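You operate a simulated robot arm through the tools that you are given. There is no shell and no other tool.

You are at the controls of a simulated robot arm. One attempt, no reset.

JOB
Press the cube on the slide at LOW load and put it in the tray that the display names.
Fine: slide in, set the load knob, press GO, slide out again.

It is judged by the outcome, as a careful person would: the job done as asked, and still so three seconds after it is handed in. It fails if anything else is knocked over, pushed out of place, dropped, spilled or broken.

ROBOT AND FRAMES
A 6-joint arm with a two-finger gripper, fixed in place. Base frame: the origin is at the foot of the arm, x ahead of it, y to its left, z up; the work surface is at about z = 0. Units: cm, rad, N and s.
With the tool pointing down near the work surface it reaches from about 24 to 62 cm from the base axis. Its first joint turns from -1.152 to 1.152 rad. Payload 1.37 kg.
The TCP is the grasp point between the finger pads, 2.2 cm short of the fingertips. In the tool frame z runs along the fingers and y along their closing line. The gripper opens to 9.2 cm. The gripper's body begins 6.5 cm behind the TCP.
Orientation is that of the tool frame in the base frame, as a unit quaternion [x, y, z, w]. With the fingers straight down and closing along the base's y, the tool's x points along the base's -x, its y along +y and its z along -z.

CONTROLS
- The arm moves only by the tool jog_arm. Its argument "moves" is a list of rows, each an object (a shift or turn left out is 0, a gripper value left out holds the last) with "delta_rot": the turn, a rotation vector about the tool's x, y, z in units of 60 degrees (1.0 is 60 degrees), a list of three; "travel": the shift along the tool's x, y, z in units of 500 mm (1.0 is 500 mm), a list of three; "gripper": the opening, from 0 (shut) to 1 (fully open). In form: [{"delta_rot": [wx, wy, wz], "travel": [dx, dy, dz], "gripper": gripper}, ...]. A call has 1 to 20 rows; each row is the pose to reach, as a shift and turn from the pose commanded when the call began, along the tool's axes at that moment. A call with a number of a shift or a turn outside -1 to 1 is refused whole. Each row takes 0.2 s and may step no farther than 5 cm and 0.15 rad from the row before; otherwise, or with a gripper value out of range, the whole call is refused. Where a pose cannot be reached the arm comes as near as it can. A force on the tool above 40 N (or 10 N above the force at the start of the call, whichever is more), or a blocked arm, ends the call early, and 0.2 s more pass. Each finger halts on what it meets, pressing with about 26 N; the grip force reading is that of the motor and also rises with nothing between the fingers. The clock runs only during rows and for 0.2 s after the last one: add rows that repeat a pose to give the fingers time. It gives the time, the measured TCP pose, the force on the tool (base axes), the opening and the grip force at its end, in the units of the frame above (readings bear some noise), with the torque about the TCP (base axes, N m) and any sound that the robot's microphone picked up.
- Cameras (640 x 400 px; columns grow to the right, rows downward): "scene" is fixed at [4.76, -44.77, 57.54]; the picture's right is [0.62, -0.78, 0.00], its down [-0.51, -0.41, -0.76] and it looks along [0.59, 0.47, -0.65] (base axes); focal length 340 px, centre (320, 200). "wrist" rides on the gripper at [7.1, 1.9, -10.2] in the tool frame; the picture's right is [-0.26, 0.97, 0.00], its down [-0.75, -0.20, -0.63] and it looks along [-0.60, -0.16, 0.78] (tool axes); focal length 280 px, centre (320, 200).
- capture(camera): a new picture of that camera. It takes no simulated time.
- point_at(camera, pixels): there is no depth. For up to 12 entries [column, row, z] of the newest picture of that camera ("zoom" is the newest enlarged one), the place [x, y] in the base frame at which the ray of that pixel passes the height z, good to about 0.2 cm. It takes no simulated time.
- inspect(camera, box): a new picture of the part [left, top, right, bottom] of that camera's present view, enlarged. It takes no simulated time.
- sign_off(): hands the job in; it is judged then, once.

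Unless the task says otherwise, let go and move clear before handing in.

The tools are called as name(argument=value, ...) on one line, values as JSON. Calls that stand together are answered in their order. jog_arm: Moves the arm, as the interface text tells. Its arguments: {"type":"object","properties":{"moves":{"type":"array","items":{"type":"object","properties":{"delta_rot":{"type":"array","items":{"type":"number"}},"travel":{"type":"array","items":{"type":"number"}},"gripper":{"type":"number"}}}}},"required":["moves"]} The other tools are called the same way: capture (camera) takes a picture; point_at (camera, pixels) gives the place at which the rays of pixels pass given heights; inspect (camera, box) takes an enlarged picture of a part of a camera's view; sign_off () hands the job in.

At the start:

```text
time: 0.0
ee_pos: [40.1, -26.45, 33.95]
tcp_rot: [0.001, 1.0, -0.001, 0.001]
wrist_force: [0.0, -0.4, -1.1]
torque: [-0.01, 0.05, -0.01]
opening: 9.21
gripper_force: 0.1
```

scene: 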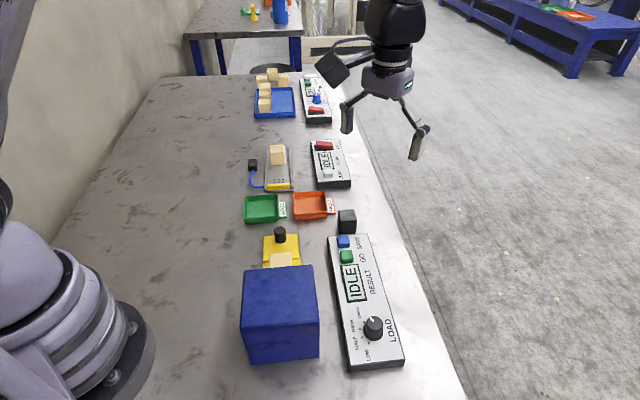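
wrist: 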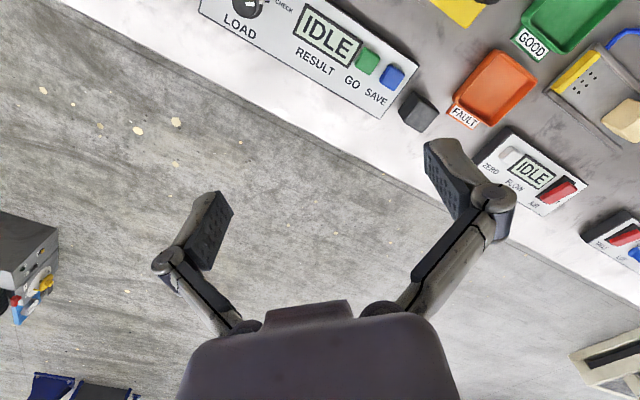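

The scene view shows a blue press box near (280,315) with a yellow slide and cube at (283,260), and a control panel with knob at (373,328). I'll zoom in for details before moving.

inspect(camera="scene", box=[220, 180, 420, 380])

inspect(camera="wrist", box=[200, 0, 640, 220])

```text
2.00 times, centred on (320, 280) of scene
```

zoom: 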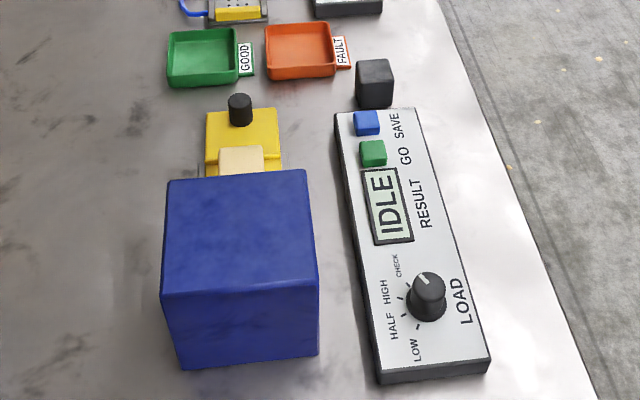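

```text
1.45 times, centred on (420, 110) of wrist
```

zoom: 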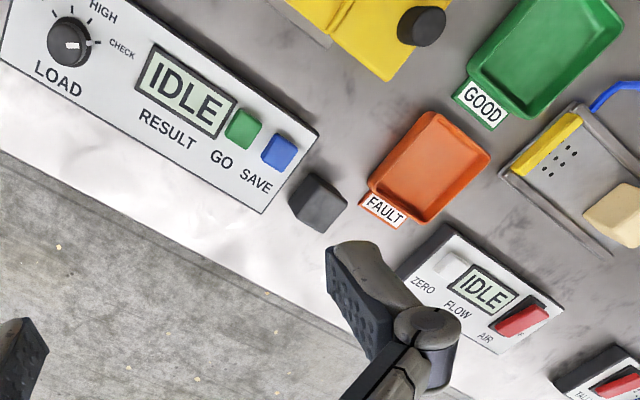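

The scene zoom shows the slide handle (240,108), cube (240,158), GO button green (372,153), SAVE blue (367,122), and load knob (427,295) with pointer. I'll triangulate between the cameras.

point_at(camera="scene", pixels=[[280, 232, 0], [280, 232, 5], [347, 256, 0], [347, 256, 3], [343, 241, 3], [373, 325, 3], [373, 325, 5], [263, 208, 0], [314, 205, 0], [347, 215, 4], [283, 255, 5], [283, 255, 3]])

point_at(camera="wrist", pixels=[[489, 0, 0], [489, 0, 5], [367, 62, 0], [367, 62, 3], [392, 76, 3], [248, 5, 3], [248, 5, 5], [575, 20, 0], [495, 88, 0], [420, 105, 4], [625, 120, 3], [340, 35, 3]])

```text
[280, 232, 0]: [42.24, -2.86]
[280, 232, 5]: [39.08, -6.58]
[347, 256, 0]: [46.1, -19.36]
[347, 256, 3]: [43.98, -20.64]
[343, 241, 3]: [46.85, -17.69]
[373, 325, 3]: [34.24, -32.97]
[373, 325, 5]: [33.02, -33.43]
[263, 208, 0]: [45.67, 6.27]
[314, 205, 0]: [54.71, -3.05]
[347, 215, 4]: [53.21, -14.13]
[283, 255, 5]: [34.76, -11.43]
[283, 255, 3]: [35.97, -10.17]
```

```text
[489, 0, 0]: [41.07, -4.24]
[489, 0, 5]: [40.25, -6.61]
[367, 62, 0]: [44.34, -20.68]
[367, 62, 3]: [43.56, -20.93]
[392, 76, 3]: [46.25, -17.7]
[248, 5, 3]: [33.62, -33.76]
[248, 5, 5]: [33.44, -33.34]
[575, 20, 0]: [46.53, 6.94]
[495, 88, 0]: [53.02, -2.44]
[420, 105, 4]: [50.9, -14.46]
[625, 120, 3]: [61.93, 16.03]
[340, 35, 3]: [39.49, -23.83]
```

The trays are labelled GOOD (green) and FAULT (orange), the display shows IDLE. I'll swing the wrist camera round to look at the press station from the +y-looking direction, staying high.

jog_arm(moves=[{"delta_rot": [0, 0, -0.125], "travel": [0.025, -0.032, 0], "gripper": 1}, {"delta_rot": [0, 0, -0.25], "travel": [0.05, -0.064, 0]}, {"delta_rot": [0, 0, -0.375], "travel": [0.075, -0.096, 0]}, {"delta_rot": [0, 0, -0.5], "travel": [0.1, -0.128, 0]}, {"delta_rot": [0, 0, -0.625], "travel": [0.125, -0.16, 0]}, {"delta_rot": [0, 0, -0.75], "travel": [0.15, -0.192, 0]}, {"delta_rot": [0, 0, -0.875], "travel": [0.175, -0.224, 0]}, {"delta_rot": [0, 0, -1.0], "travel": [0.2, -0.256, 0]}])

capture(camera="wrist")

capture(camera="scene")

```text
time: 1.8
ee_pos: [30.08, -39.22, 34.1]
tcp_rot: [-0.501, 0.866, 0.001, 0.0]
wrist_force: [0.0, -0.3, 0.8]
torque: [0.01, 0.03, 0.02]
opening: 9.2
gripper_force: 0.1
```

```text
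taken
```

wrist: 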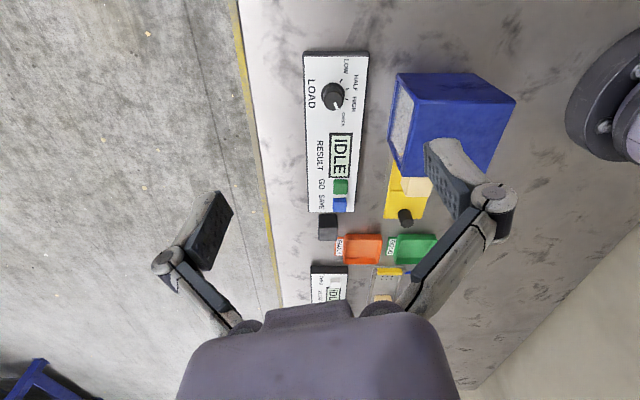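

```text
taken
```

scene: 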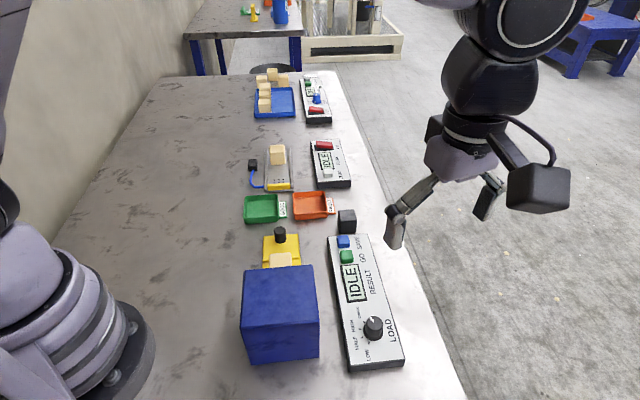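

The wrist view now shows the press (450,120), panel (335,130) with knob (335,97), slide (407,195) and trays. I'll zoom into both.

inspect(camera="wrist", box=[280, 30, 540, 290])

inspect(camera="wrist", box=[290, 40, 390, 140])

inspect(camera="scene", box=[340, 290, 410, 370])

```text
1.54 times, centred on (410, 160) of wrist
```

zoom: 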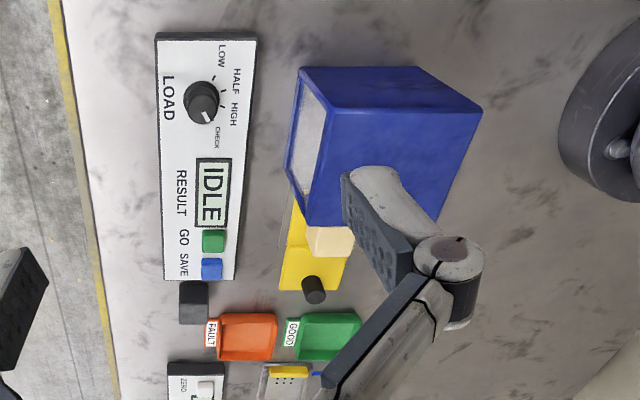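

```text
4.00 times, centred on (340, 90) of wrist
```

zoom: 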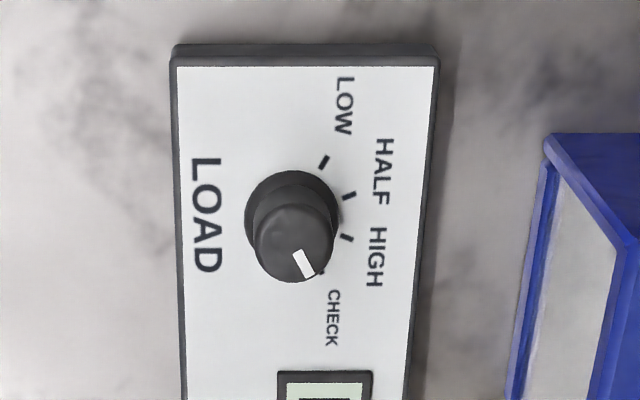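

```text
5.00 times, centred on (375, 330) of scene
```

zoom: 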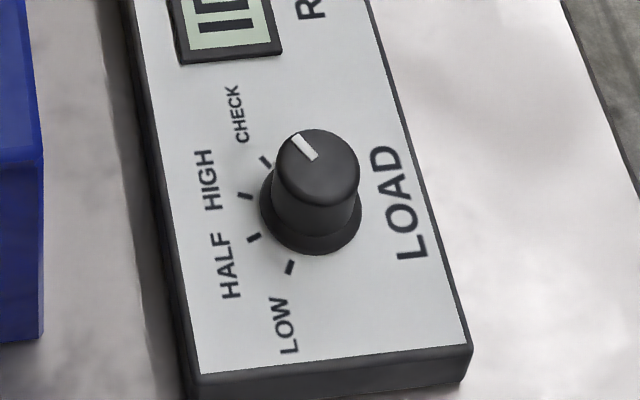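

The knob points at CHECK now; ticks are LOW (323,162), HALF (349,195), HIGH (347,238) in the wrist zoom. I'll triangulate the ticks and other features at several heights.

point_at(camera="wrist", pixels=[[340.75, 80.5, 1], [340.75, 80.5, 3], [347.25, 88.75, 1], [347.25, 88.75, 3], [346.75, 99.5, 1], [346.75, 99.5, 3], [339.5, 107.5, 1], [339.5, 107.5, 3], [340, 186, 3], [339.5, 205, 3], [405, 213, 5], [403, 221, 3]])

point_at(camera="scene", pixels=[[369, 343.4, 1], [369, 343.4, 3], [361.8, 337.4, 1], [361.8, 337.4, 3], [360, 329, 1], [360, 329, 3], [364, 322.2, 1], [364, 322.2, 3], [346, 257, 3], [343, 242, 3], [280, 230, 5], [280, 240, 3]])

```text
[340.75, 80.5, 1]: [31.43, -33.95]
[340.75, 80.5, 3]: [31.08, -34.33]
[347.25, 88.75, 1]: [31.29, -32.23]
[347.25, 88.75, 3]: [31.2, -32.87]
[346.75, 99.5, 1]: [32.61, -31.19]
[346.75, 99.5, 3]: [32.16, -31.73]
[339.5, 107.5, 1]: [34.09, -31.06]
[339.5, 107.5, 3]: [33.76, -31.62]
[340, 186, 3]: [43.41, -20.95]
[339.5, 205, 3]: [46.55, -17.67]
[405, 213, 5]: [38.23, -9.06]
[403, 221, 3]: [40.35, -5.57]
```

```text
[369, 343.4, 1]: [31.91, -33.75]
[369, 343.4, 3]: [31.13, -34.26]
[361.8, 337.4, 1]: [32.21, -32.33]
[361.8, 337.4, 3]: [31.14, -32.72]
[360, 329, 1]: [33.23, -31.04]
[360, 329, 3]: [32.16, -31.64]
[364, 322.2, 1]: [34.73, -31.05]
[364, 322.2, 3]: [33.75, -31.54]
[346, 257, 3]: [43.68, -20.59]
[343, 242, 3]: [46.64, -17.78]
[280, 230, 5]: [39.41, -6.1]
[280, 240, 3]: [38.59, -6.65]
```

The panel face is at z≈3 with ticks matched: LOW (31.1,-34.3), HALF (31.2,-32.8), HIGH (32.2,-31.7), CHECK (33.75,-31.6), so knob axis ≈ (33.1,-33.6). Now I triangulate the press housing, knob top, panel corners and trays.

point_at(camera="wrist", pixels=[[415.2, 99.6, 8], [415.2, 99.6, 12], [515.2, 101.6, 8], [515.2, 101.6, 12], [400.3, 176.2, 8], [400.3, 176.2, 12], [397, 73.6, 0], [333.25, 100.75, 5], [404, 210, 5], [403, 222, 3], [418, 186, 5], [418, 186, 3]])

point_at(camera="scene", pixels=[[319, 325, 8], [319, 325, 12], [240.5, 328.5, 8], [240.5, 328.5, 12], [313, 265, 8], [313, 265, 12], [319, 357.5, 0], [374.6, 322, 5], [280, 228, 5], [280, 240, 3], [244, 271, 8], [251.5, 365, 0]])

inspect(camera="scene", box=[230, 180, 370, 280])

inspect(camera="wrist", box=[320, 160, 480, 280])

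```text
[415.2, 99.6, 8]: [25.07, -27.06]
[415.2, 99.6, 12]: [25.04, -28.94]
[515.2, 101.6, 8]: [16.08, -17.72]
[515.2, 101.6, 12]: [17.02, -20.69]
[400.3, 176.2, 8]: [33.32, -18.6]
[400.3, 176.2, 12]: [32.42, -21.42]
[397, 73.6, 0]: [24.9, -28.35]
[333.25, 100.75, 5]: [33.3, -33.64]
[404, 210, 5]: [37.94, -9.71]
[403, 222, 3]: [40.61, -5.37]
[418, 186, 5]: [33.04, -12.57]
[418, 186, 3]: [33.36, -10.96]
```

```text
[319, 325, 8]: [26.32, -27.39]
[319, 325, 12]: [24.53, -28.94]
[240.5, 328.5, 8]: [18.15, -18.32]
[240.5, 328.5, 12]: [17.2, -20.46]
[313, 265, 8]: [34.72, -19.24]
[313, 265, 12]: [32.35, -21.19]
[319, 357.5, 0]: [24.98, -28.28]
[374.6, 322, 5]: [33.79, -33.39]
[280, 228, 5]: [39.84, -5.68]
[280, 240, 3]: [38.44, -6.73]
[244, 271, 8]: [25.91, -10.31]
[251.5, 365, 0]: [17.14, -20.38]
```

```text
4.00 times, centred on (300, 230) of scene
```

zoom: 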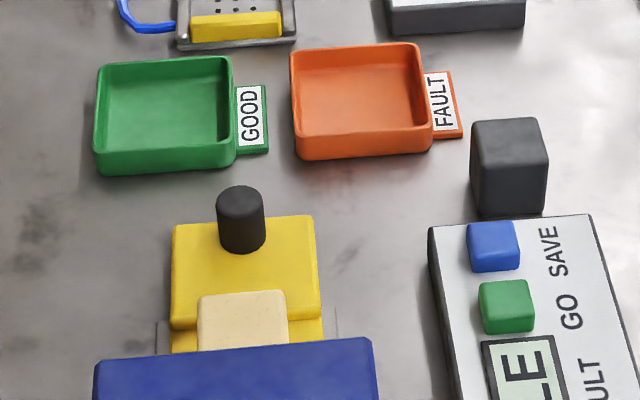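

```text
3.33 times, centred on (400, 220) of wrist
```

zoom: 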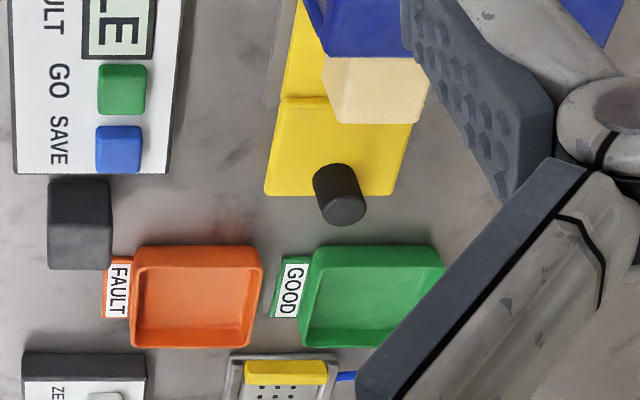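

The housing spans z up to 12, aligned at 45°; the slide with handle exits toward +x+y and the trays are beyond it. I'll triangulate slide, handle, cube, trays and button heights.

point_at(camera="wrist", pixels=[[406.9, 223, 4], [406.9, 223, 6], [383.8, 217.9, 1], [383.8, 217.9, 3], [421.9, 218.5, 1], [421.9, 218.5, 3], [388.9, 189.1, 1], [388.9, 189.1, 3], [397.9, 234.1, 2], [393.4, 264.1, 2], [347.2, 234.1, 2], [340.6, 264.1, 2]])

point_at(camera="scene", pixels=[[280.25, 230, 4], [280.25, 230, 6], [298.5, 234, 1], [298.5, 234, 3], [263, 237, 1], [263, 237, 3], [300, 259.25, 1], [300, 259.25, 3], [278.5, 217.5, 2], [277.5, 194.5, 2], [327, 213, 2], [324.5, 191, 2]])

```text
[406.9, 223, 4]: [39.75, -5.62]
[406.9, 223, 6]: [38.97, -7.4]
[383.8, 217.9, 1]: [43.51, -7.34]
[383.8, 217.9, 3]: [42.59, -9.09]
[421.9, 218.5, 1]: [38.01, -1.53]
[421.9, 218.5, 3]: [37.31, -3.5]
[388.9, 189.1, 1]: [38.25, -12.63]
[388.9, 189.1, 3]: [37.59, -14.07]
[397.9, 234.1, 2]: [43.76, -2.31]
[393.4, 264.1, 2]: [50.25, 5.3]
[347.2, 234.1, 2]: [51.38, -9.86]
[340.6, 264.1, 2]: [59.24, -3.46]
```

```text
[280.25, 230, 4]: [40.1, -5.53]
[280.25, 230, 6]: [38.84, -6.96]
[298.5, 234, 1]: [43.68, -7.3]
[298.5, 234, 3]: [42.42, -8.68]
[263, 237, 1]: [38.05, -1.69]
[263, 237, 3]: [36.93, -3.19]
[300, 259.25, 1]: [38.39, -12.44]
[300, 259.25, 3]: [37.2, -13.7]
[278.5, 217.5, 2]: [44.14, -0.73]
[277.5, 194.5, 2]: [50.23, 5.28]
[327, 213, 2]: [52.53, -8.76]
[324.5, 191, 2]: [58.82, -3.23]
```

Geometry is consistent: slide axis along (0.707,0.707), handle ≈ (39.5,-6.2), cube ≈ 4.5 cm, housing top z=12. To keep the camera away from the housing I want the tool's x along +s (45°), so I'll unwind the wrist while staying high.

jog_arm(moves=[{"delta_rot": [0, 0, 0.14], "travel": [-0.035, 0.007, 0], "gripper": 1}, {"delta_rot": [0, 0, 0.28], "travel": [-0.071, 0.015, 0]}, {"delta_rot": [0, 0, 0.42], "travel": [-0.106, 0.022, 0]}, {"delta_rot": [0, 0, 0.56], "travel": [-0.142, 0.029, 0]}, {"delta_rot": [0, 0, 0.7], "travel": [-0.177, 0.036, 0]}, {"delta_rot": [0, 0, 0.84], "travel": [-0.213, 0.044, 0]}, {"delta_rot": [0, 0, 0.98], "travel": [-0.248, 0.051, 0]}])

```text
time: 3.4
ee_pos: [34.15, -27.35, 33.88]
tcp_rot: [-0.01, 1.0, -0.001, 0.0]
wrist_force: [0.6, 0.3, -0.3]
torque: [-0.02, 0.0, 0.01]
opening: 9.23
gripper_force: 0.0
```

The unwind works (tool x now at 180°). Continuing the rotation and moving toward above the slide.

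jog_arm(moves=[{"delta_rot": [0, 0, 0.14], "travel": [-0.009, 0.031, 0]}, {"delta_rot": [0, 0, 0.28], "travel": [-0.017, 0.063, 0]}, {"delta_rot": [0, 0, 0.42], "travel": [-0.026, 0.094, 0]}, {"delta_rot": [0, 0, 0.56], "travel": [-0.034, 0.126, 0]}, {"delta_rot": [0, 0, 0.7], "travel": [-0.043, 0.157, 0]}, {"delta_rot": [0, 0, 0.84], "travel": [-0.051, 0.189, 0]}, {"delta_rot": [0, 0, 0.98], "travel": [-0.06, 0.22, 0]}])

capture(camera="wrist")

```text
time: 5.0
ee_pos: [36.84, -16.11, 34.12]
tcp_rot: [0.483, 0.876, 0.0, 0.001]
wrist_force: [0.1, 0.1, -0.3]
torque: [-0.01, 0.0, 0.03]
opening: 9.19
gripper_force: 0.0
```

```text
taken
```

wrist: 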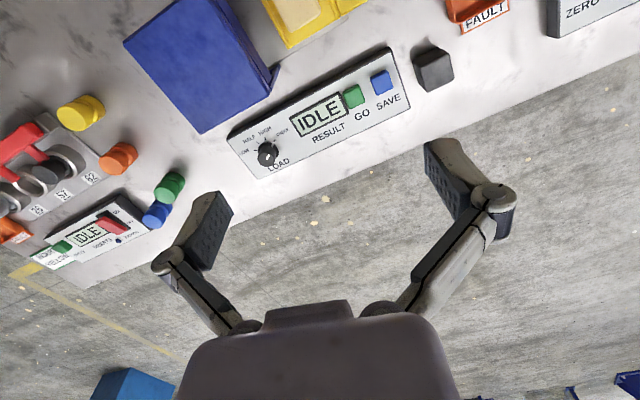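

Tool x is now at ~122°; 77° remains. I continue the turn while moving over the handle at z≈25.

jog_arm(moves=[{"delta_rot": [0, 0, 0.14], "travel": [0.02, 0.021, 0.026]}, {"delta_rot": [0, 0, 0.28], "travel": [0.04, 0.043, 0.051]}, {"delta_rot": [0, 0, 0.42], "travel": [0.06, 0.064, 0.077]}, {"delta_rot": [0, 0, 0.56], "travel": [0.08, 0.086, 0.103]}, {"delta_rot": [0, 0, 0.7], "travel": [0.1, 0.107, 0.129]}, {"delta_rot": [0, 0, 0.84], "travel": [0.12, 0.129, 0.154]}, {"delta_rot": [0, 0, 0.98], "travel": [0.14, 0.15, 0.18]}])

jog_arm(moves=[{"delta_rot": [0, 0, 0.11], "travel": [0, 0, 0]}, {"delta_rot": [0, 0, 0.21], "travel": [0, 0, 0]}, {"delta_rot": [0, 0, 0.31], "travel": [0, 0, 0]}])

capture(camera="wrist")

capture(camera="scene")

```text
time: 6.6
ee_pos: [39.47, -6.28, 25.13]
tcp_rot: [0.85, 0.527, 0.0, 0.0]
wrist_force: [0.3, 0.2, 0.1]
torque: [0.0, 0.01, -0.05]
opening: 9.19
gripper_force: 0.1
```

```text
time: 7.4
ee_pos: [39.51, -6.18, 25.02]
tcp_rot: [0.924, 0.382, 0.001, 0.001]
wrist_force: [0.4, -0.5, 0.2]
torque: [0.01, -0.01, 0.0]
opening: 9.18
gripper_force: 0.0
```

```text
taken
```

wrist: 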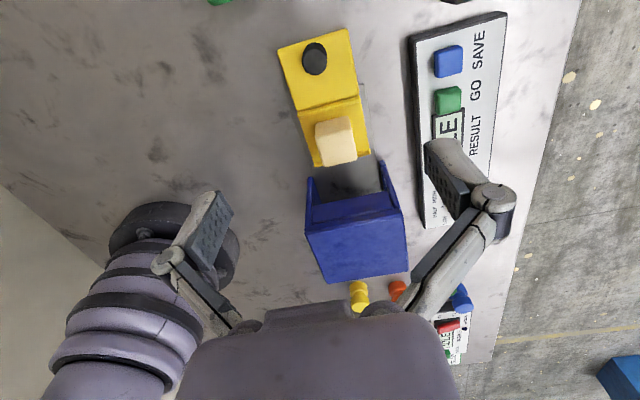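

```text
taken
```

scene: 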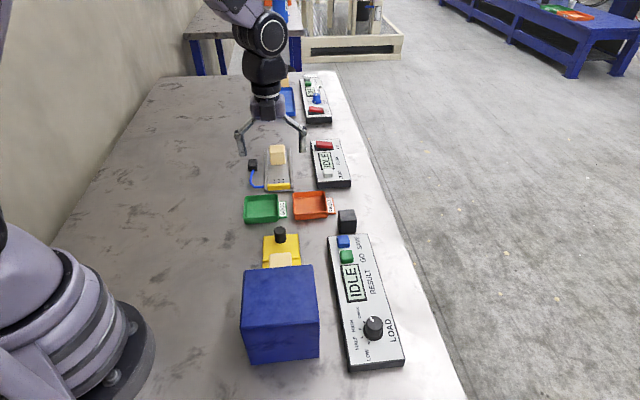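

Tool x is now at 45°; the wrist view shows the handle (314,58), slide with cube (336,142), and open housing entrance (350,185). Zooming in to measure.

inspect(camera="wrist", box=[260, 10, 440, 210])

point_at(camera="wrist", pixels=[[314, 58, 5], [314, 58, 4], [278, 47, 1], [349, 28, 1], [300, 111, 1], [362, 95, 1], [316, 167, 1], [370, 153, 1], [447, 60, 3.5], [447, 100, 3.5], [350, 160, 5], [320, 125, 5]])

```text
2.00 times, centred on (350, 110) of wrist
```

zoom: 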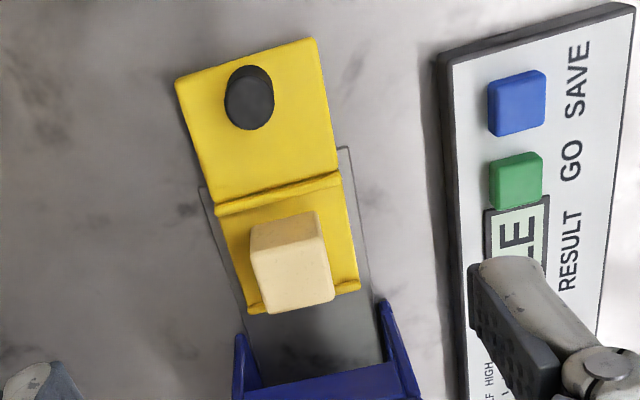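

```text
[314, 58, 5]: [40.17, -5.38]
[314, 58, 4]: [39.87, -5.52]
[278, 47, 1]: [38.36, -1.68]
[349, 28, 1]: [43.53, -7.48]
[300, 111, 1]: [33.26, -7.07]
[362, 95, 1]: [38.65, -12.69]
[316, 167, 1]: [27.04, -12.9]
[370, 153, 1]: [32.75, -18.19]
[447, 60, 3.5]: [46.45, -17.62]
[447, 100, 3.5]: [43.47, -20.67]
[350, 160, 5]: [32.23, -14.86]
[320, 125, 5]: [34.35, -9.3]
```

The handle top is at z≈4 at (39.9,-5.55); the slide ridges hold the cube between s≈10 and 18. I'll descend over the handle first to z≈8 and check.

jog_arm(moves=[{"travel": [0.0072, -0.0017, 0.08], "gripper": 1}, {"travel": [0.0144, -0.0034, 0.16]}, {"travel": [0.0144, -0.0034, 0.24]}, {"travel": [0.0144, -0.0034, 0.3]}, {"travel": [0.0144, -0.0034, 0.34]}, {"travel": [0.0144, -0.0034, 0.34]}])

capture(camera="scene")

capture(camera="wrist")

```text
time: 8.8
ee_pos: [39.93, -5.62, 8.11]
tcp_rot: [0.924, 0.383, 0.001, 0.0]
wrist_force: [0.1, -0.4, 0.1]
torque: [0.0, 0.0, 0.01]
opening: 9.2
gripper_force: 0.0
```

```text
taken
```

scene: 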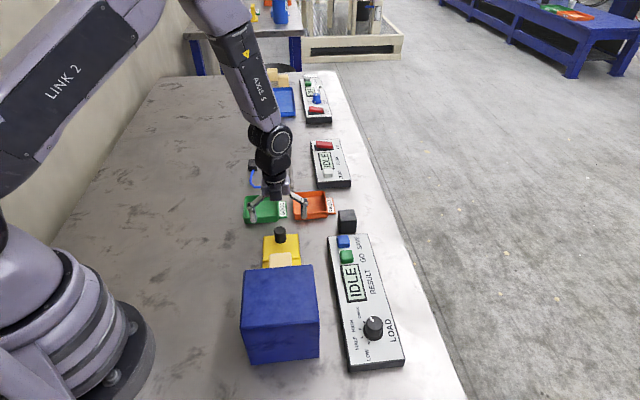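

```text
taken
```

wrist: 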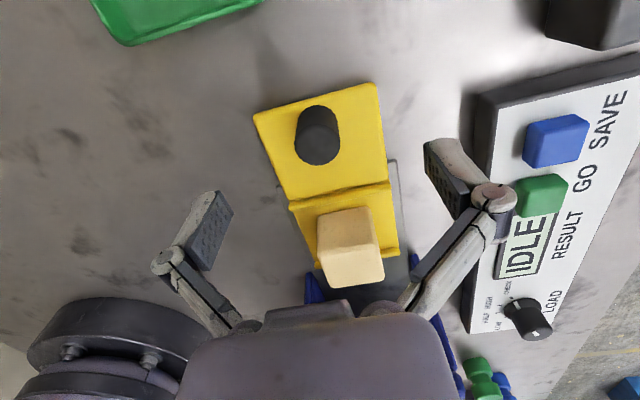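

The fingers straddle the handle (318,135) in the wrist image. Zooming to check handle centring.

inspect(camera="wrist", box=[240, 70, 420, 300])

point_at(camera="wrist", pixels=[[319, 143, 4], [319, 143, 4.5], [315, 120, 1], [347, 224, 5], [355, 262, 5], [254, 113, 1], [376, 84, 1]])

```text
1.74 times, centred on (330, 185) of wrist
```

zoom: 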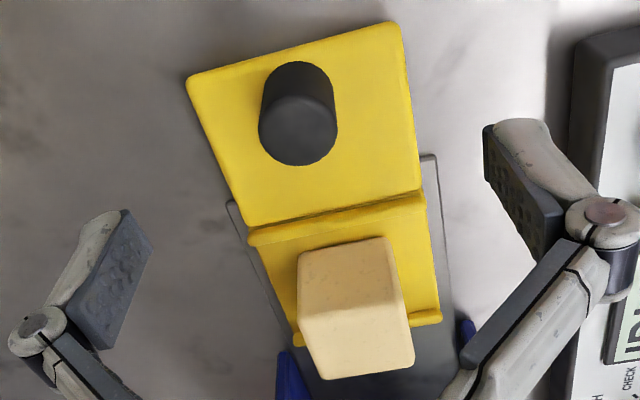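

```text
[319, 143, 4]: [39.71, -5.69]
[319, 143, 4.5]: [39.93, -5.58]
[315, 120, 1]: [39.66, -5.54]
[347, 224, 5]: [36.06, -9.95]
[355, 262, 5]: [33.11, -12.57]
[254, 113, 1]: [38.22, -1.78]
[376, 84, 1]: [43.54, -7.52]
```

Handle centre reads (39.7,-5.65), well aligned with the TCP. Lowering to z≈4 and closing on the handle.

jog_arm(moves=[{"travel": [-0.002, -0.002, 0.04], "gripper": 1}, {"travel": [-0.002, -0.002, 0.082], "gripper": 1}, {"travel": [-0.002, -0.002, 0.082], "gripper": 1}])

jog_arm(moves=[{"gripper": 0.4}, {"gripper": 0.3}, {"gripper": 0.2}, {"gripper": 0.1}, {"gripper": 0.1}, {"gripper": 0.1}, {"gripper": 0.1}])

```text
time: 9.6
ee_pos: [39.76, -5.56, 3.92]
tcp_rot: [0.924, 0.383, 0.0, 0.001]
wrist_force: [0.3, 0.0, -0.7]
torque: [0.0, 0.01, -0.02]
opening: 9.2
gripper_force: 0.1
```

```text
time: 11.2
ee_pos: [39.7, -5.58, 3.94]
tcp_rot: [0.923, 0.384, 0.001, 0.0]
wrist_force: [-6.8, 7.3, 7.6]
torque: [0.06, 0.25, 0.03]
opening: 2.58
gripper_force: 28.2
```

The gripper holds the handle (opening 2.58, grip 28 N). Pushing the slide in along −s gently, 0.7 cm per row.

jog_arm(moves=[{"travel": [-0.006, 0, 0]}, {"travel": [-0.016, 0, 0]}, {"travel": [-0.03, 0, 0]}, {"travel": [-0.044, 0, 0]}, {"travel": [-0.058, 0, 0]}, {"travel": [-0.072, 0, 0]}, {"travel": [-0.086, 0, 0]}, {"travel": [-0.1, 0, 0]}, {"travel": [-0.114, 0, 0]}, {"travel": [-0.128, 0, 0]}, {"travel": [-0.142, 0, 0]}, {"travel": [-0.156, 0, 0]}, {"travel": [-0.17, 0, 0]}, {"travel": [-0.18, 0, 0]}, {"travel": [-0.18, 0, 0]}])

capture(camera="wrist")

capture(camera="scene")

```text
time: 14.4
ee_pos: [33.3, -11.93, 3.82]
tcp_rot: [0.924, 0.383, -0.002, -0.001]
wrist_force: [-13.5, 13.4, -6.3]
torque: [0.17, 0.4, 0.01]
opening: 2.54
gripper_force: 28.4
```

```text
taken
```

wrist: 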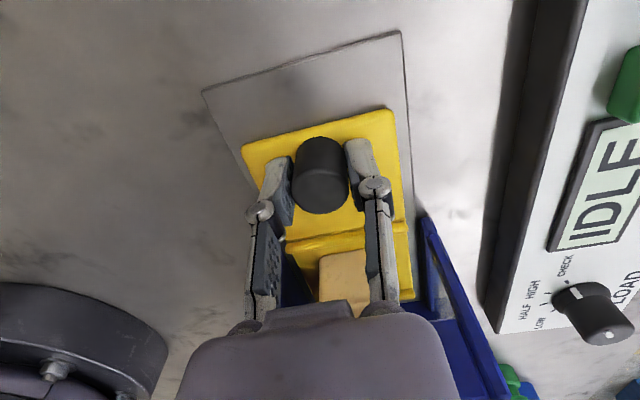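

```text
taken
```

scene: 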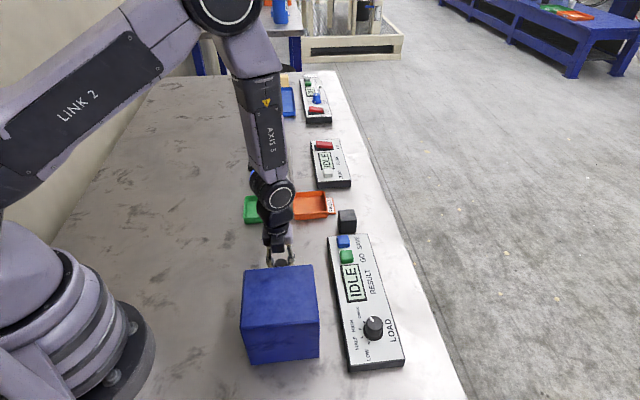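

The slide went in 9 cm; side force of ~19 N along +t suggests I'm slightly off the slide's line, so I relieve 0.1 cm toward +t and continue in smaller steps.

jog_arm(moves=[{"travel": [0, -0.002, 0]}, {"travel": [-0.006, -0.003, 0]}, {"travel": [-0.014, -0.003, 0]}, {"travel": [-0.022, -0.003, 0]}, {"travel": [-0.03, -0.003, 0]}, {"travel": [-0.03, -0.003, 0]}])

capture(camera="wrist")

```text
time: 15.8
ee_pos: [32.23, -13.1, 3.92]
tcp_rot: [0.924, 0.383, 0.001, 0.0]
wrist_force: [-2.1, 0.8, -22.1]
torque: [0.01, 0.03, -0.02]
opening: 2.55
gripper_force: 28.0
```

```text
taken
```

wrist: 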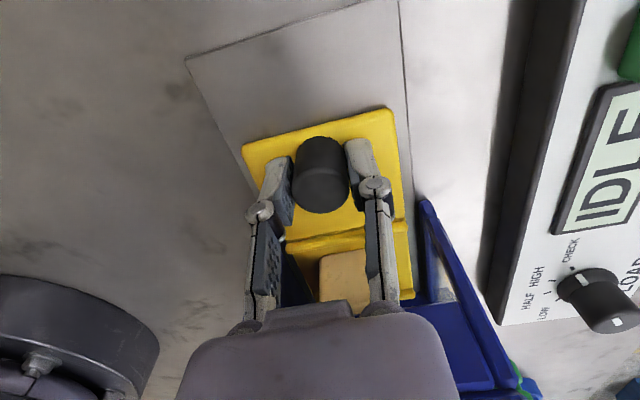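

Side force is gone but a −22 N vertical pull shows, so I lower 0.1 cm and continue inward in 0.3 cm steps, looking for a stop.

jog_arm(moves=[{"travel": [0, 0, 0.002]}, {"travel": [-0.006, 0, 0.002]}, {"travel": [-0.012, 0, 0.002]}, {"travel": [-0.018, 0, 0.002]}, {"travel": [-0.024, 0, 0.002]}, {"travel": [-0.03, 0, 0.002]}, {"travel": [-0.03, 0, 0.002]}])

capture(camera="wrist")

```text
time: 17.4
ee_pos: [31.32, -13.92, 3.91]
tcp_rot: [0.924, 0.382, 0.001, 0.002]
wrist_force: [12.0, 12.7, -5.9]
torque: [0.24, -0.24, 0.0]
opening: 2.57
gripper_force: 28.0
```

```text
taken
```

wrist: 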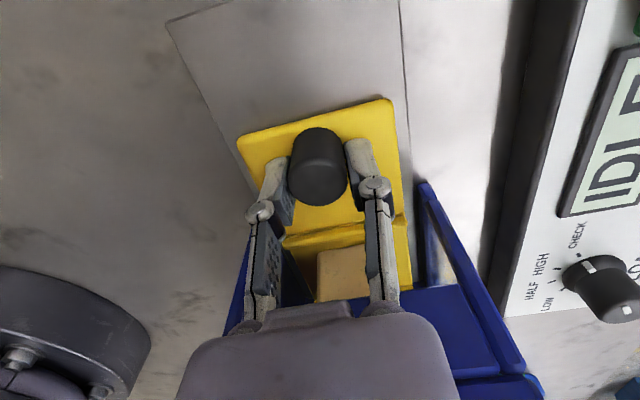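

A resisting 17 N along +s and slight slip of the handle in the fingers show the slide has hit its inner stop (travel ≈ 11.8 cm). I unload, open, and lift clear.

jog_arm(moves=[{"travel": [0.005, 0, 0]}, {"travel": [0.005, 0, 0], "gripper": 0.5}, {"travel": [0.005, 0, 0], "gripper": 0.7}, {"travel": [0.005, 0, 0], "gripper": 0.7}, {"travel": [0.005, 0, 0], "gripper": 0.7}])

jog_arm(moves=[{"travel": [0.01, 0, -0.05]}, {"travel": [0.02, 0, -0.12]}, {"travel": [0.02, 0, -0.2]}, {"travel": [0.02, 0, -0.28]}, {"travel": [0.02, 0, -0.34]}, {"travel": [0.02, 0, -0.34]}])

capture(camera="wrist")

capture(camera="scene")

```text
time: 18.6
ee_pos: [31.3, -13.8, 3.84]
tcp_rot: [0.924, 0.382, 0.0, 0.001]
wrist_force: [-0.2, 0.6, 0.0]
torque: [0.01, 0.02, 0.0]
opening: 6.45
gripper_force: 0.1
```

```text
time: 20.0
ee_pos: [32.19, -13.07, 20.81]
tcp_rot: [0.924, 0.382, 0.0, 0.0]
wrist_force: [0.2, -0.4, 0.1]
torque: [0.03, 0.0, -0.04]
opening: 6.45
gripper_force: 0.0
```

```text
taken
```

wrist: 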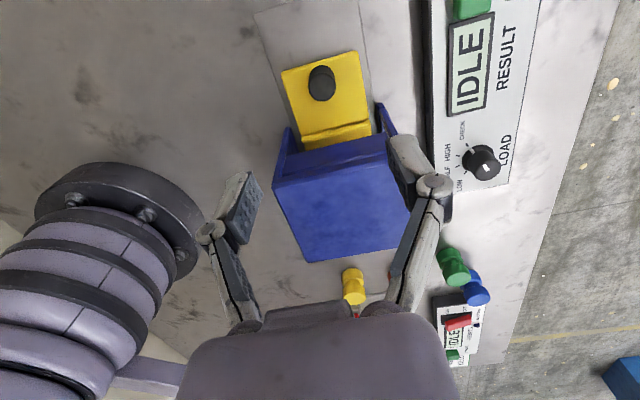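

```text
taken
```

scene: 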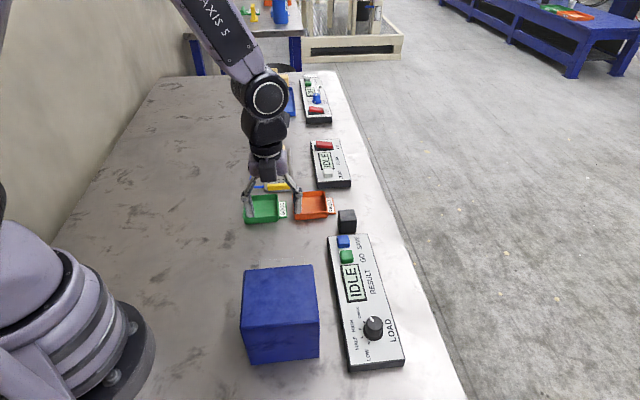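

The slide is in; the display still reads IDLE and the knob still points at CHECK. I move across (above the housing) to over the knob.

jog_arm(moves=[{"travel": [-0.046, 0.05, -0.01]}, {"travel": [-0.092, 0.1, -0.01]}, {"travel": [-0.138, 0.151, -0.01]}, {"travel": [-0.185, 0.201, -0.01]}, {"travel": [-0.231, 0.252, -0.01]}, {"travel": [-0.277, 0.302, 0]}, {"travel": [-0.277, 0.302, 0.05]}, {"travel": [-0.277, 0.302, 0.1]}, {"travel": [-0.277, 0.302, 0.14]}, {"travel": [-0.277, 0.302, 0.14]}])

capture(camera="wrist")

capture(camera="scene")

```text
time: 22.2
ee_pos: [32.87, -33.35, 13.79]
tcp_rot: [0.924, 0.383, -0.001, 0.0]
wrist_force: [-0.3, 0.1, -0.2]
torque: [0.0, 0.03, 0.02]
opening: 6.42
gripper_force: 0.1
```

```text
taken
```

wrist: 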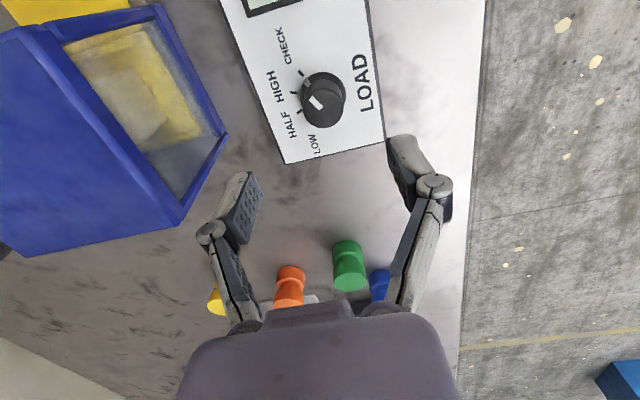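

```text
taken
```

scene: 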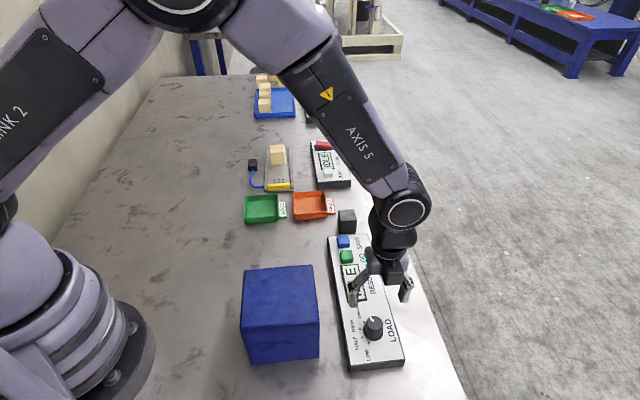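

The wrist view shows the knob at (322,100), and the cube inside through the window. I zoom in on both to measure the knob axis and pointer.

inspect(camera="wrist", box=[260, 30, 400, 170])

inspect(camera="wrist", box=[0, 0, 230, 250])

```text
2.86 times, centred on (330, 100) of wrist
```

zoom: 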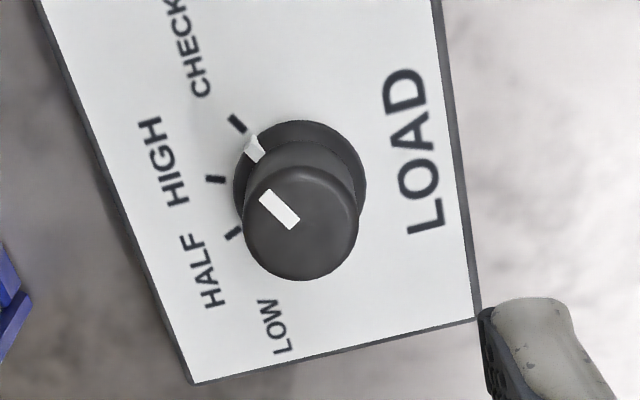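

```text
1.60 times, centred on (115, 125) of wrist
```

zoom: 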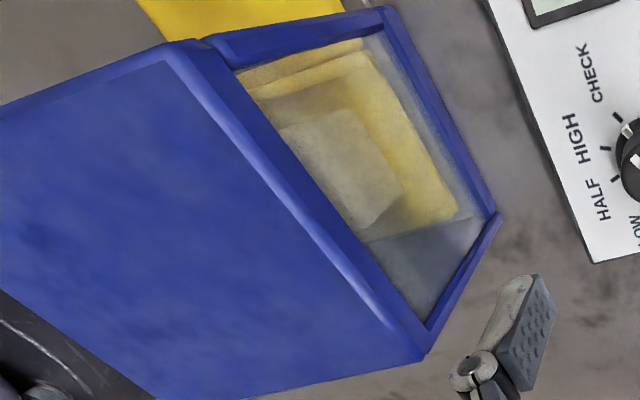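

The pointer (white notch at (254,148)) aims at CHECK. I get the knob axis from flange centre and top centre at candidate heights.

point_at(camera="wrist", pixels=[[323, 95.3, 3.2], [323.3, 107.7, 4.5], [323.3, 107.7, 5], [323.3, 107.7, 5.5], [303.2, 107.7, 5], [343.5, 107.7, 5], [301, 73, 3], [293.6, 92.6, 3], [300.5, 112, 3], [306.8, 81.9, 3.3]])

```text
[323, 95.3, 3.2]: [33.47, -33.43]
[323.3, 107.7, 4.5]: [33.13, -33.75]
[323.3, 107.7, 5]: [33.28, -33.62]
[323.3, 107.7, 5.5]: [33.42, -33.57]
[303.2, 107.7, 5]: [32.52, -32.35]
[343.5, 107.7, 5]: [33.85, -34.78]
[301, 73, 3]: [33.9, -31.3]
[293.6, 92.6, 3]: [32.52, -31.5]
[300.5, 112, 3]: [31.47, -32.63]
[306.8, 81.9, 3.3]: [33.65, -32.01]
```

Knob axis ≈ (33.25,-33.5), top diameter ≈ 2.8 cm, top z≈5. I lower to z≈8.5 with small centring correction, then look again.

jog_arm(moves=[{"travel": [0.003, 0.005, 0.05], "gripper": 0.7}, {"travel": [0.003, 0.005, 0.1]}, {"travel": [0.003, 0.005, 0.106]}, {"travel": [0.003, 0.005, 0.106]}])

capture(camera="wrist")

inspect(camera="wrist", box=[240, 70, 400, 230])

```text
time: 23.2
ee_pos: [33.25, -33.53, 8.63]
tcp_rot: [0.924, 0.383, 0.0, 0.0]
wrist_force: [0.6, -0.4, -0.4]
torque: [0.0, -0.01, 0.01]
opening: 6.45
gripper_force: 0.1
```

```text
taken
```

wrist: 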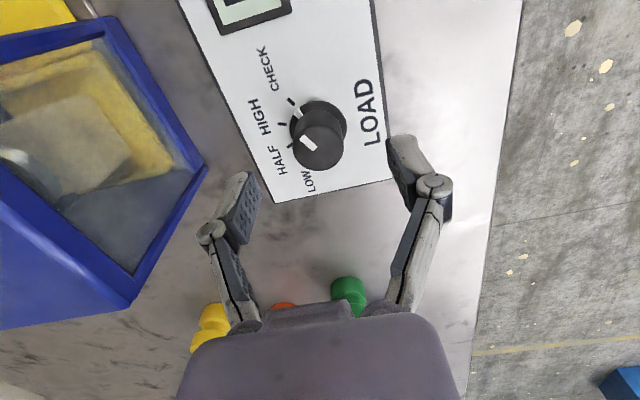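

```text
2.50 times, centred on (320, 150) of wrist
```

zoom: 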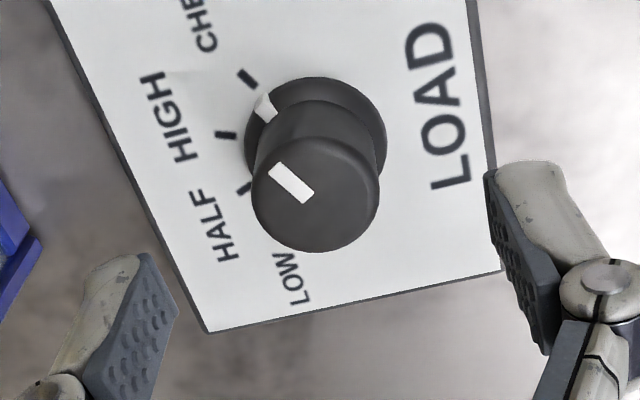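

Knob top centre now at zoom (316,193), flange centre (316,135). I query their positions relative to TCP.

point_at(camera="wrist", pixels=[[318.4, 147.2, 5], [318.4, 147.2, 5.5], [318.4, 147.2, 4.5], [318.4, 124, 3.2], [293, 147.2, 5], [344, 147.2, 5], [292, 101, 3], [283, 124, 3], [289.5, 145.5, 3]])

```text
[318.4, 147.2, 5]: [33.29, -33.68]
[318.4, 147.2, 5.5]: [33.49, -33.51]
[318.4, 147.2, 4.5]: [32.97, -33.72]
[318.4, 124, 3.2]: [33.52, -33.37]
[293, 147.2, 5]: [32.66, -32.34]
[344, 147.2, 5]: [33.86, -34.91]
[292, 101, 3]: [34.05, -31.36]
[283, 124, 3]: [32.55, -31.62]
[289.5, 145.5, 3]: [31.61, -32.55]
```

The axis estimate depends slightly on the knob height; I'll cross-check with the fixed scene camera pixels (knob top (374.4,323), flange centre (373.2,332.2)).

point_at(camera="scene", pixels=[[374.4, 323, 5], [374.4, 323, 5.5], [374.4, 323, 6], [373.2, 332.2, 3.2], [373.2, 332.2, 3]])

point_at(camera="wrist", pixels=[[318.4, 147.2, 5.5], [318.4, 147.2, 6], [318.4, 126.4, 3.2]])

inspect(camera="scene", box=[320, 260, 440, 380])

```text
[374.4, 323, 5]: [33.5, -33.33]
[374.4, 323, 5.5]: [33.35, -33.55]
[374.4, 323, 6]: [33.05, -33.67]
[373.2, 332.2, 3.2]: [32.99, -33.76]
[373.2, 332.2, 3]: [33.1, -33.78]
```

```text
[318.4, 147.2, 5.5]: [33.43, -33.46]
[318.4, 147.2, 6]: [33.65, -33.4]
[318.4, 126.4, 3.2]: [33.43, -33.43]
```

```text
3.33 times, centred on (380, 320) of scene
```

zoom: 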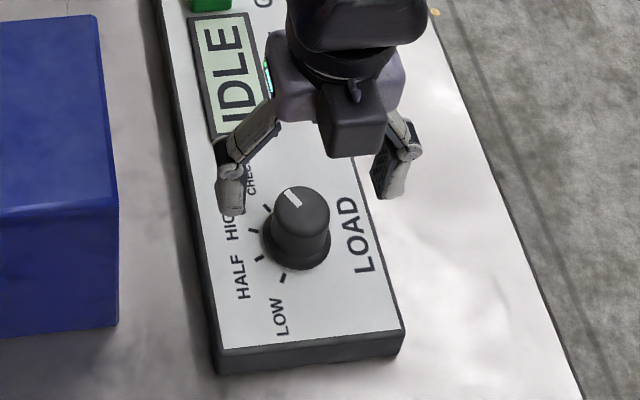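

Averaging all estimates gives the knob axis at (33.3,-33.55), which matches the TCP. Lowering to z≈6 (fingertips at 3.8, above the flange) and closing on the knob.

jog_arm(moves=[{"travel": [0, 0, 0.025], "gripper": 0.7}, {"travel": [0, 0, 0.052], "gripper": 0.7}, {"travel": [0, 0, 0.052], "gripper": 0.5}, {"travel": [0, 0, 0.052], "gripper": 0.4}, {"travel": [0, 0, 0.052], "gripper": 0.3}, {"travel": [0, 0, 0.052], "gripper": 0.2}, {"travel": [0, 0, 0.052], "gripper": 0.2}, {"travel": [0, 0, 0.052], "gripper": 0.2}])

inspect(camera="wrist", box=[220, 70, 420, 270])

```text
time: 25.0
ee_pos: [33.09, -33.75, 5.89]
tcp_rot: [0.924, 0.382, 0.0, 0.001]
wrist_force: [-3.6, 2.5, 0.6]
torque: [0.06, 0.03, 0.03]
opening: 2.75
gripper_force: 27.9
```

```text
2.00 times, centred on (320, 170) of wrist
```

zoom: 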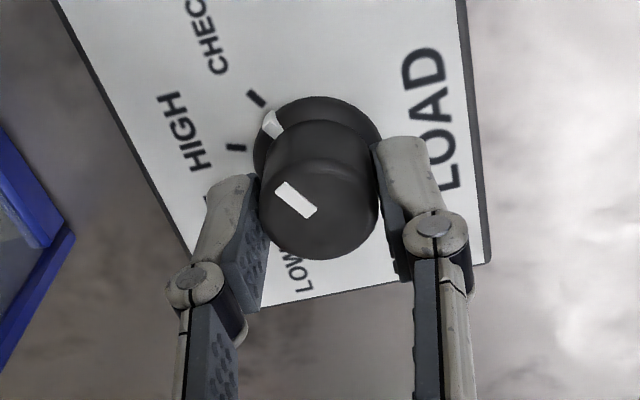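

The knob is gripped (opening 2.75). I turn it first by 24° toward HIGH/LOW (tool −z) and check forces and pointer.

jog_arm(moves=[{"delta_rot": [0, 0, -0.08], "travel": [0.001, 0, 0]}, {"delta_rot": [0, 0, -0.16], "travel": [0.002, 0, 0]}, {"delta_rot": [0, 0, -0.24], "travel": [0.002, 0, 0]}, {"delta_rot": [0, 0, -0.32], "travel": [0.002, 0, 0]}, {"delta_rot": [0, 0, -0.4], "travel": [0.002, 0, 0]}, {"delta_rot": [0, 0, -0.4], "travel": [0.002, 0, 0]}])

inspect(camera="wrist", box=[220, 70, 420, 270])

```text
time: 26.4
ee_pos: [33.2, -33.62, 5.87]
tcp_rot: [0.824, 0.567, -0.001, -0.001]
wrist_force: [-16.7, -8.0, -8.0]
torque: [-0.52, 0.38, 0.04]
opening: 2.74
gripper_force: 27.6
```

```text
2.00 times, centred on (320, 170) of wrist
```

zoom: 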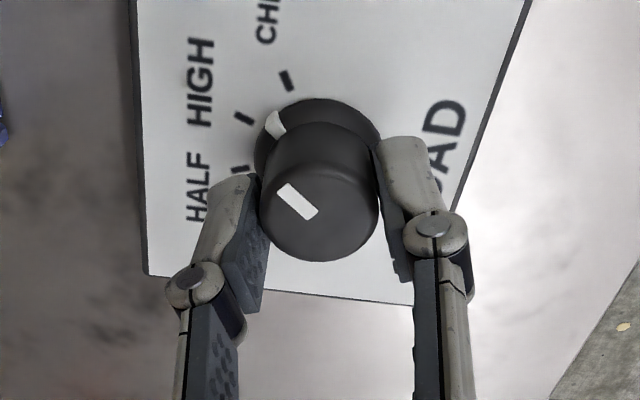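

The knob follows (pointer now between CHECK and HIGH). Lateral force ~18 N toward (−x,−y) means the axis is slightly that way, so I shift 0.12 cm accordingly and keep turning.

jog_arm(moves=[{"delta_rot": [0, 0, 0], "travel": [-0.0017, -0.0017, 0]}, {"delta_rot": [0, 0, -0.08], "travel": [-0.0017, -0.0017, 0]}, {"delta_rot": [0, 0, -0.16], "travel": [-0.0017, -0.0017, 0]}, {"delta_rot": [0, 0, -0.24], "travel": [-0.0017, -0.0017, 0]}, {"delta_rot": [0, 0, -0.32], "travel": [-0.0017, -0.0017, 0]}, {"delta_rot": [0, 0, -0.4], "travel": [-0.0017, -0.0017, 0]}, {"delta_rot": [0, 0, -0.4], "travel": [-0.0017, -0.0017, 0]}])

inspect(camera="wrist", box=[220, 70, 420, 270])

```text
time: 28.0
ee_pos: [33.2, -33.45, 5.97]
tcp_rot: [0.688, 0.726, 0.001, 0.0]
wrist_force: [8.4, 9.1, -18.9]
torque: [0.2, -0.12, -0.03]
opening: 2.74
gripper_force: 28.2
```

```text
2.00 times, centred on (320, 170) of wrist
```

zoom: 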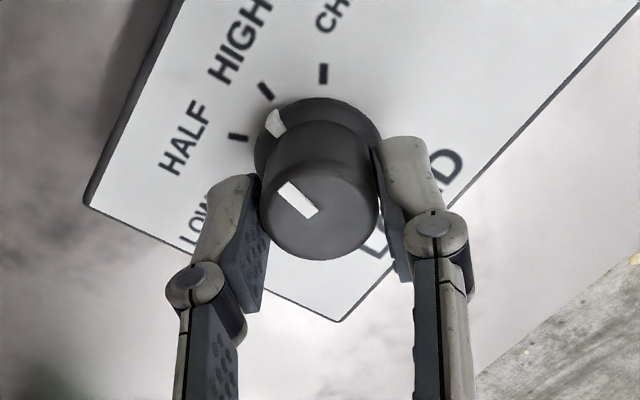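

Pointer has passed HIGH (48° turned). Adjusting slightly and continuing toward HALF and LOW.

jog_arm(moves=[{"delta_rot": [0, 0, 0], "travel": [0.0008, 0.0008, 0.001]}, {"delta_rot": [0, 0, -0.09], "travel": [0.0008, 0.0008, 0.001]}, {"delta_rot": [0, 0, -0.18], "travel": [0.0008, 0.0008, 0.001]}, {"delta_rot": [0, 0, -0.27], "travel": [0.0008, 0.0008, 0.001]}, {"delta_rot": [0, 0, -0.36], "travel": [0.0008, 0.0008, 0.001]}, {"delta_rot": [0, 0, -0.45], "travel": [0.0008, 0.0008, 0.001]}, {"delta_rot": [0, 0, -0.54], "travel": [0.0008, 0.0008, 0.001]}, {"delta_rot": [0, 0, -0.6], "travel": [0.0008, 0.0008, 0.001]}, {"delta_rot": [0, 0, -0.6], "travel": [0.0008, 0.0008, 0.001]}])

inspect(camera="wrist", box=[220, 70, 420, 270])

```text
time: 30.0
ee_pos: [33.33, -33.64, 5.95]
tcp_rot: [0.43, 0.903, -0.001, 0.001]
wrist_force: [13.1, 25.3, 15.2]
torque: [0.65, -0.3, -0.01]
opening: 2.77
gripper_force: 27.5
```

```text
2.00 times, centred on (320, 170) of wrist
```

zoom: 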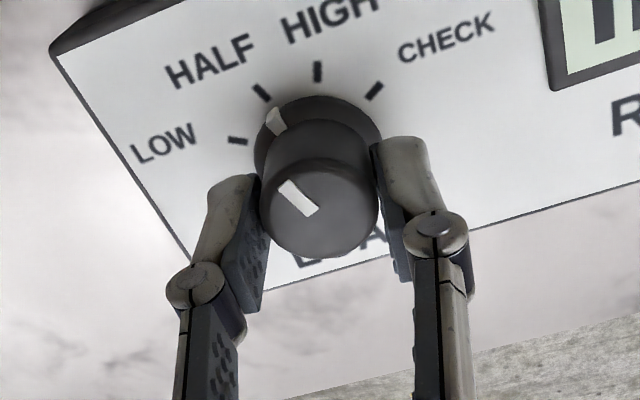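

Pointer is at about HALF (84° turned). Lateral force has built up to 28 N, so I recentre 0.16 cm and turn the remaining ~43°.

jog_arm(moves=[{"delta_rot": [0, 0, 0], "travel": [0.0013, 0.0028, -0.001]}, {"delta_rot": [0, 0, -0.09], "travel": [0.0013, 0.0028, -0.001]}, {"delta_rot": [0, 0, -0.18], "travel": [0.0013, 0.0028, -0.001]}, {"delta_rot": [0, 0, -0.27], "travel": [0.0013, 0.0028, -0.001]}, {"delta_rot": [0, 0, -0.36], "travel": [0.0013, 0.0028, -0.001]}, {"delta_rot": [0, 0, -0.45], "travel": [0.0013, 0.0028, -0.001]}, {"delta_rot": [0, 0, -0.54], "travel": [0.0013, 0.0028, -0.001]}, {"delta_rot": [0, 0, -0.63], "travel": [0.0013, 0.0028, -0.001]}, {"delta_rot": [0, 0, -0.63], "travel": [0.0013, 0.0028, -0.001]}])

inspect(camera="wrist", box=[220, 70, 420, 270])

capture(camera="scene")

```text
time: 32.0
ee_pos: [33.35, -33.58, 5.94]
tcp_rot: [0.114, 0.993, -0.001, 0.002]
wrist_force: [11.6, -7.7, -2.5]
torque: [-0.3, -0.74, -0.02]
opening: 2.75
gripper_force: 27.9
```

```text
2.00 times, centred on (320, 170) of wrist
```

zoom: 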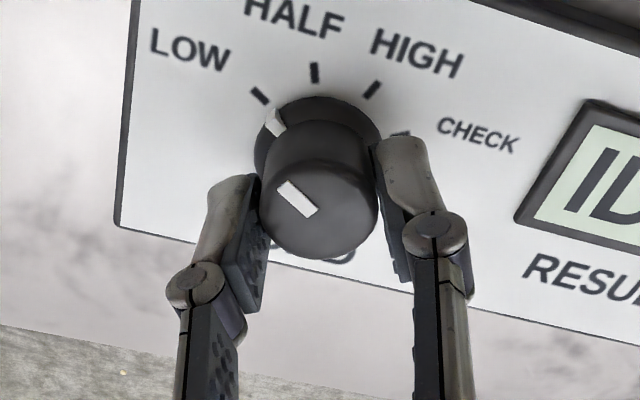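

```text
taken
```

scene: 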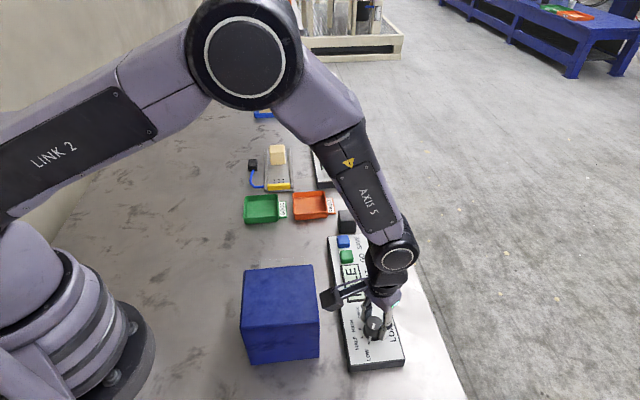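

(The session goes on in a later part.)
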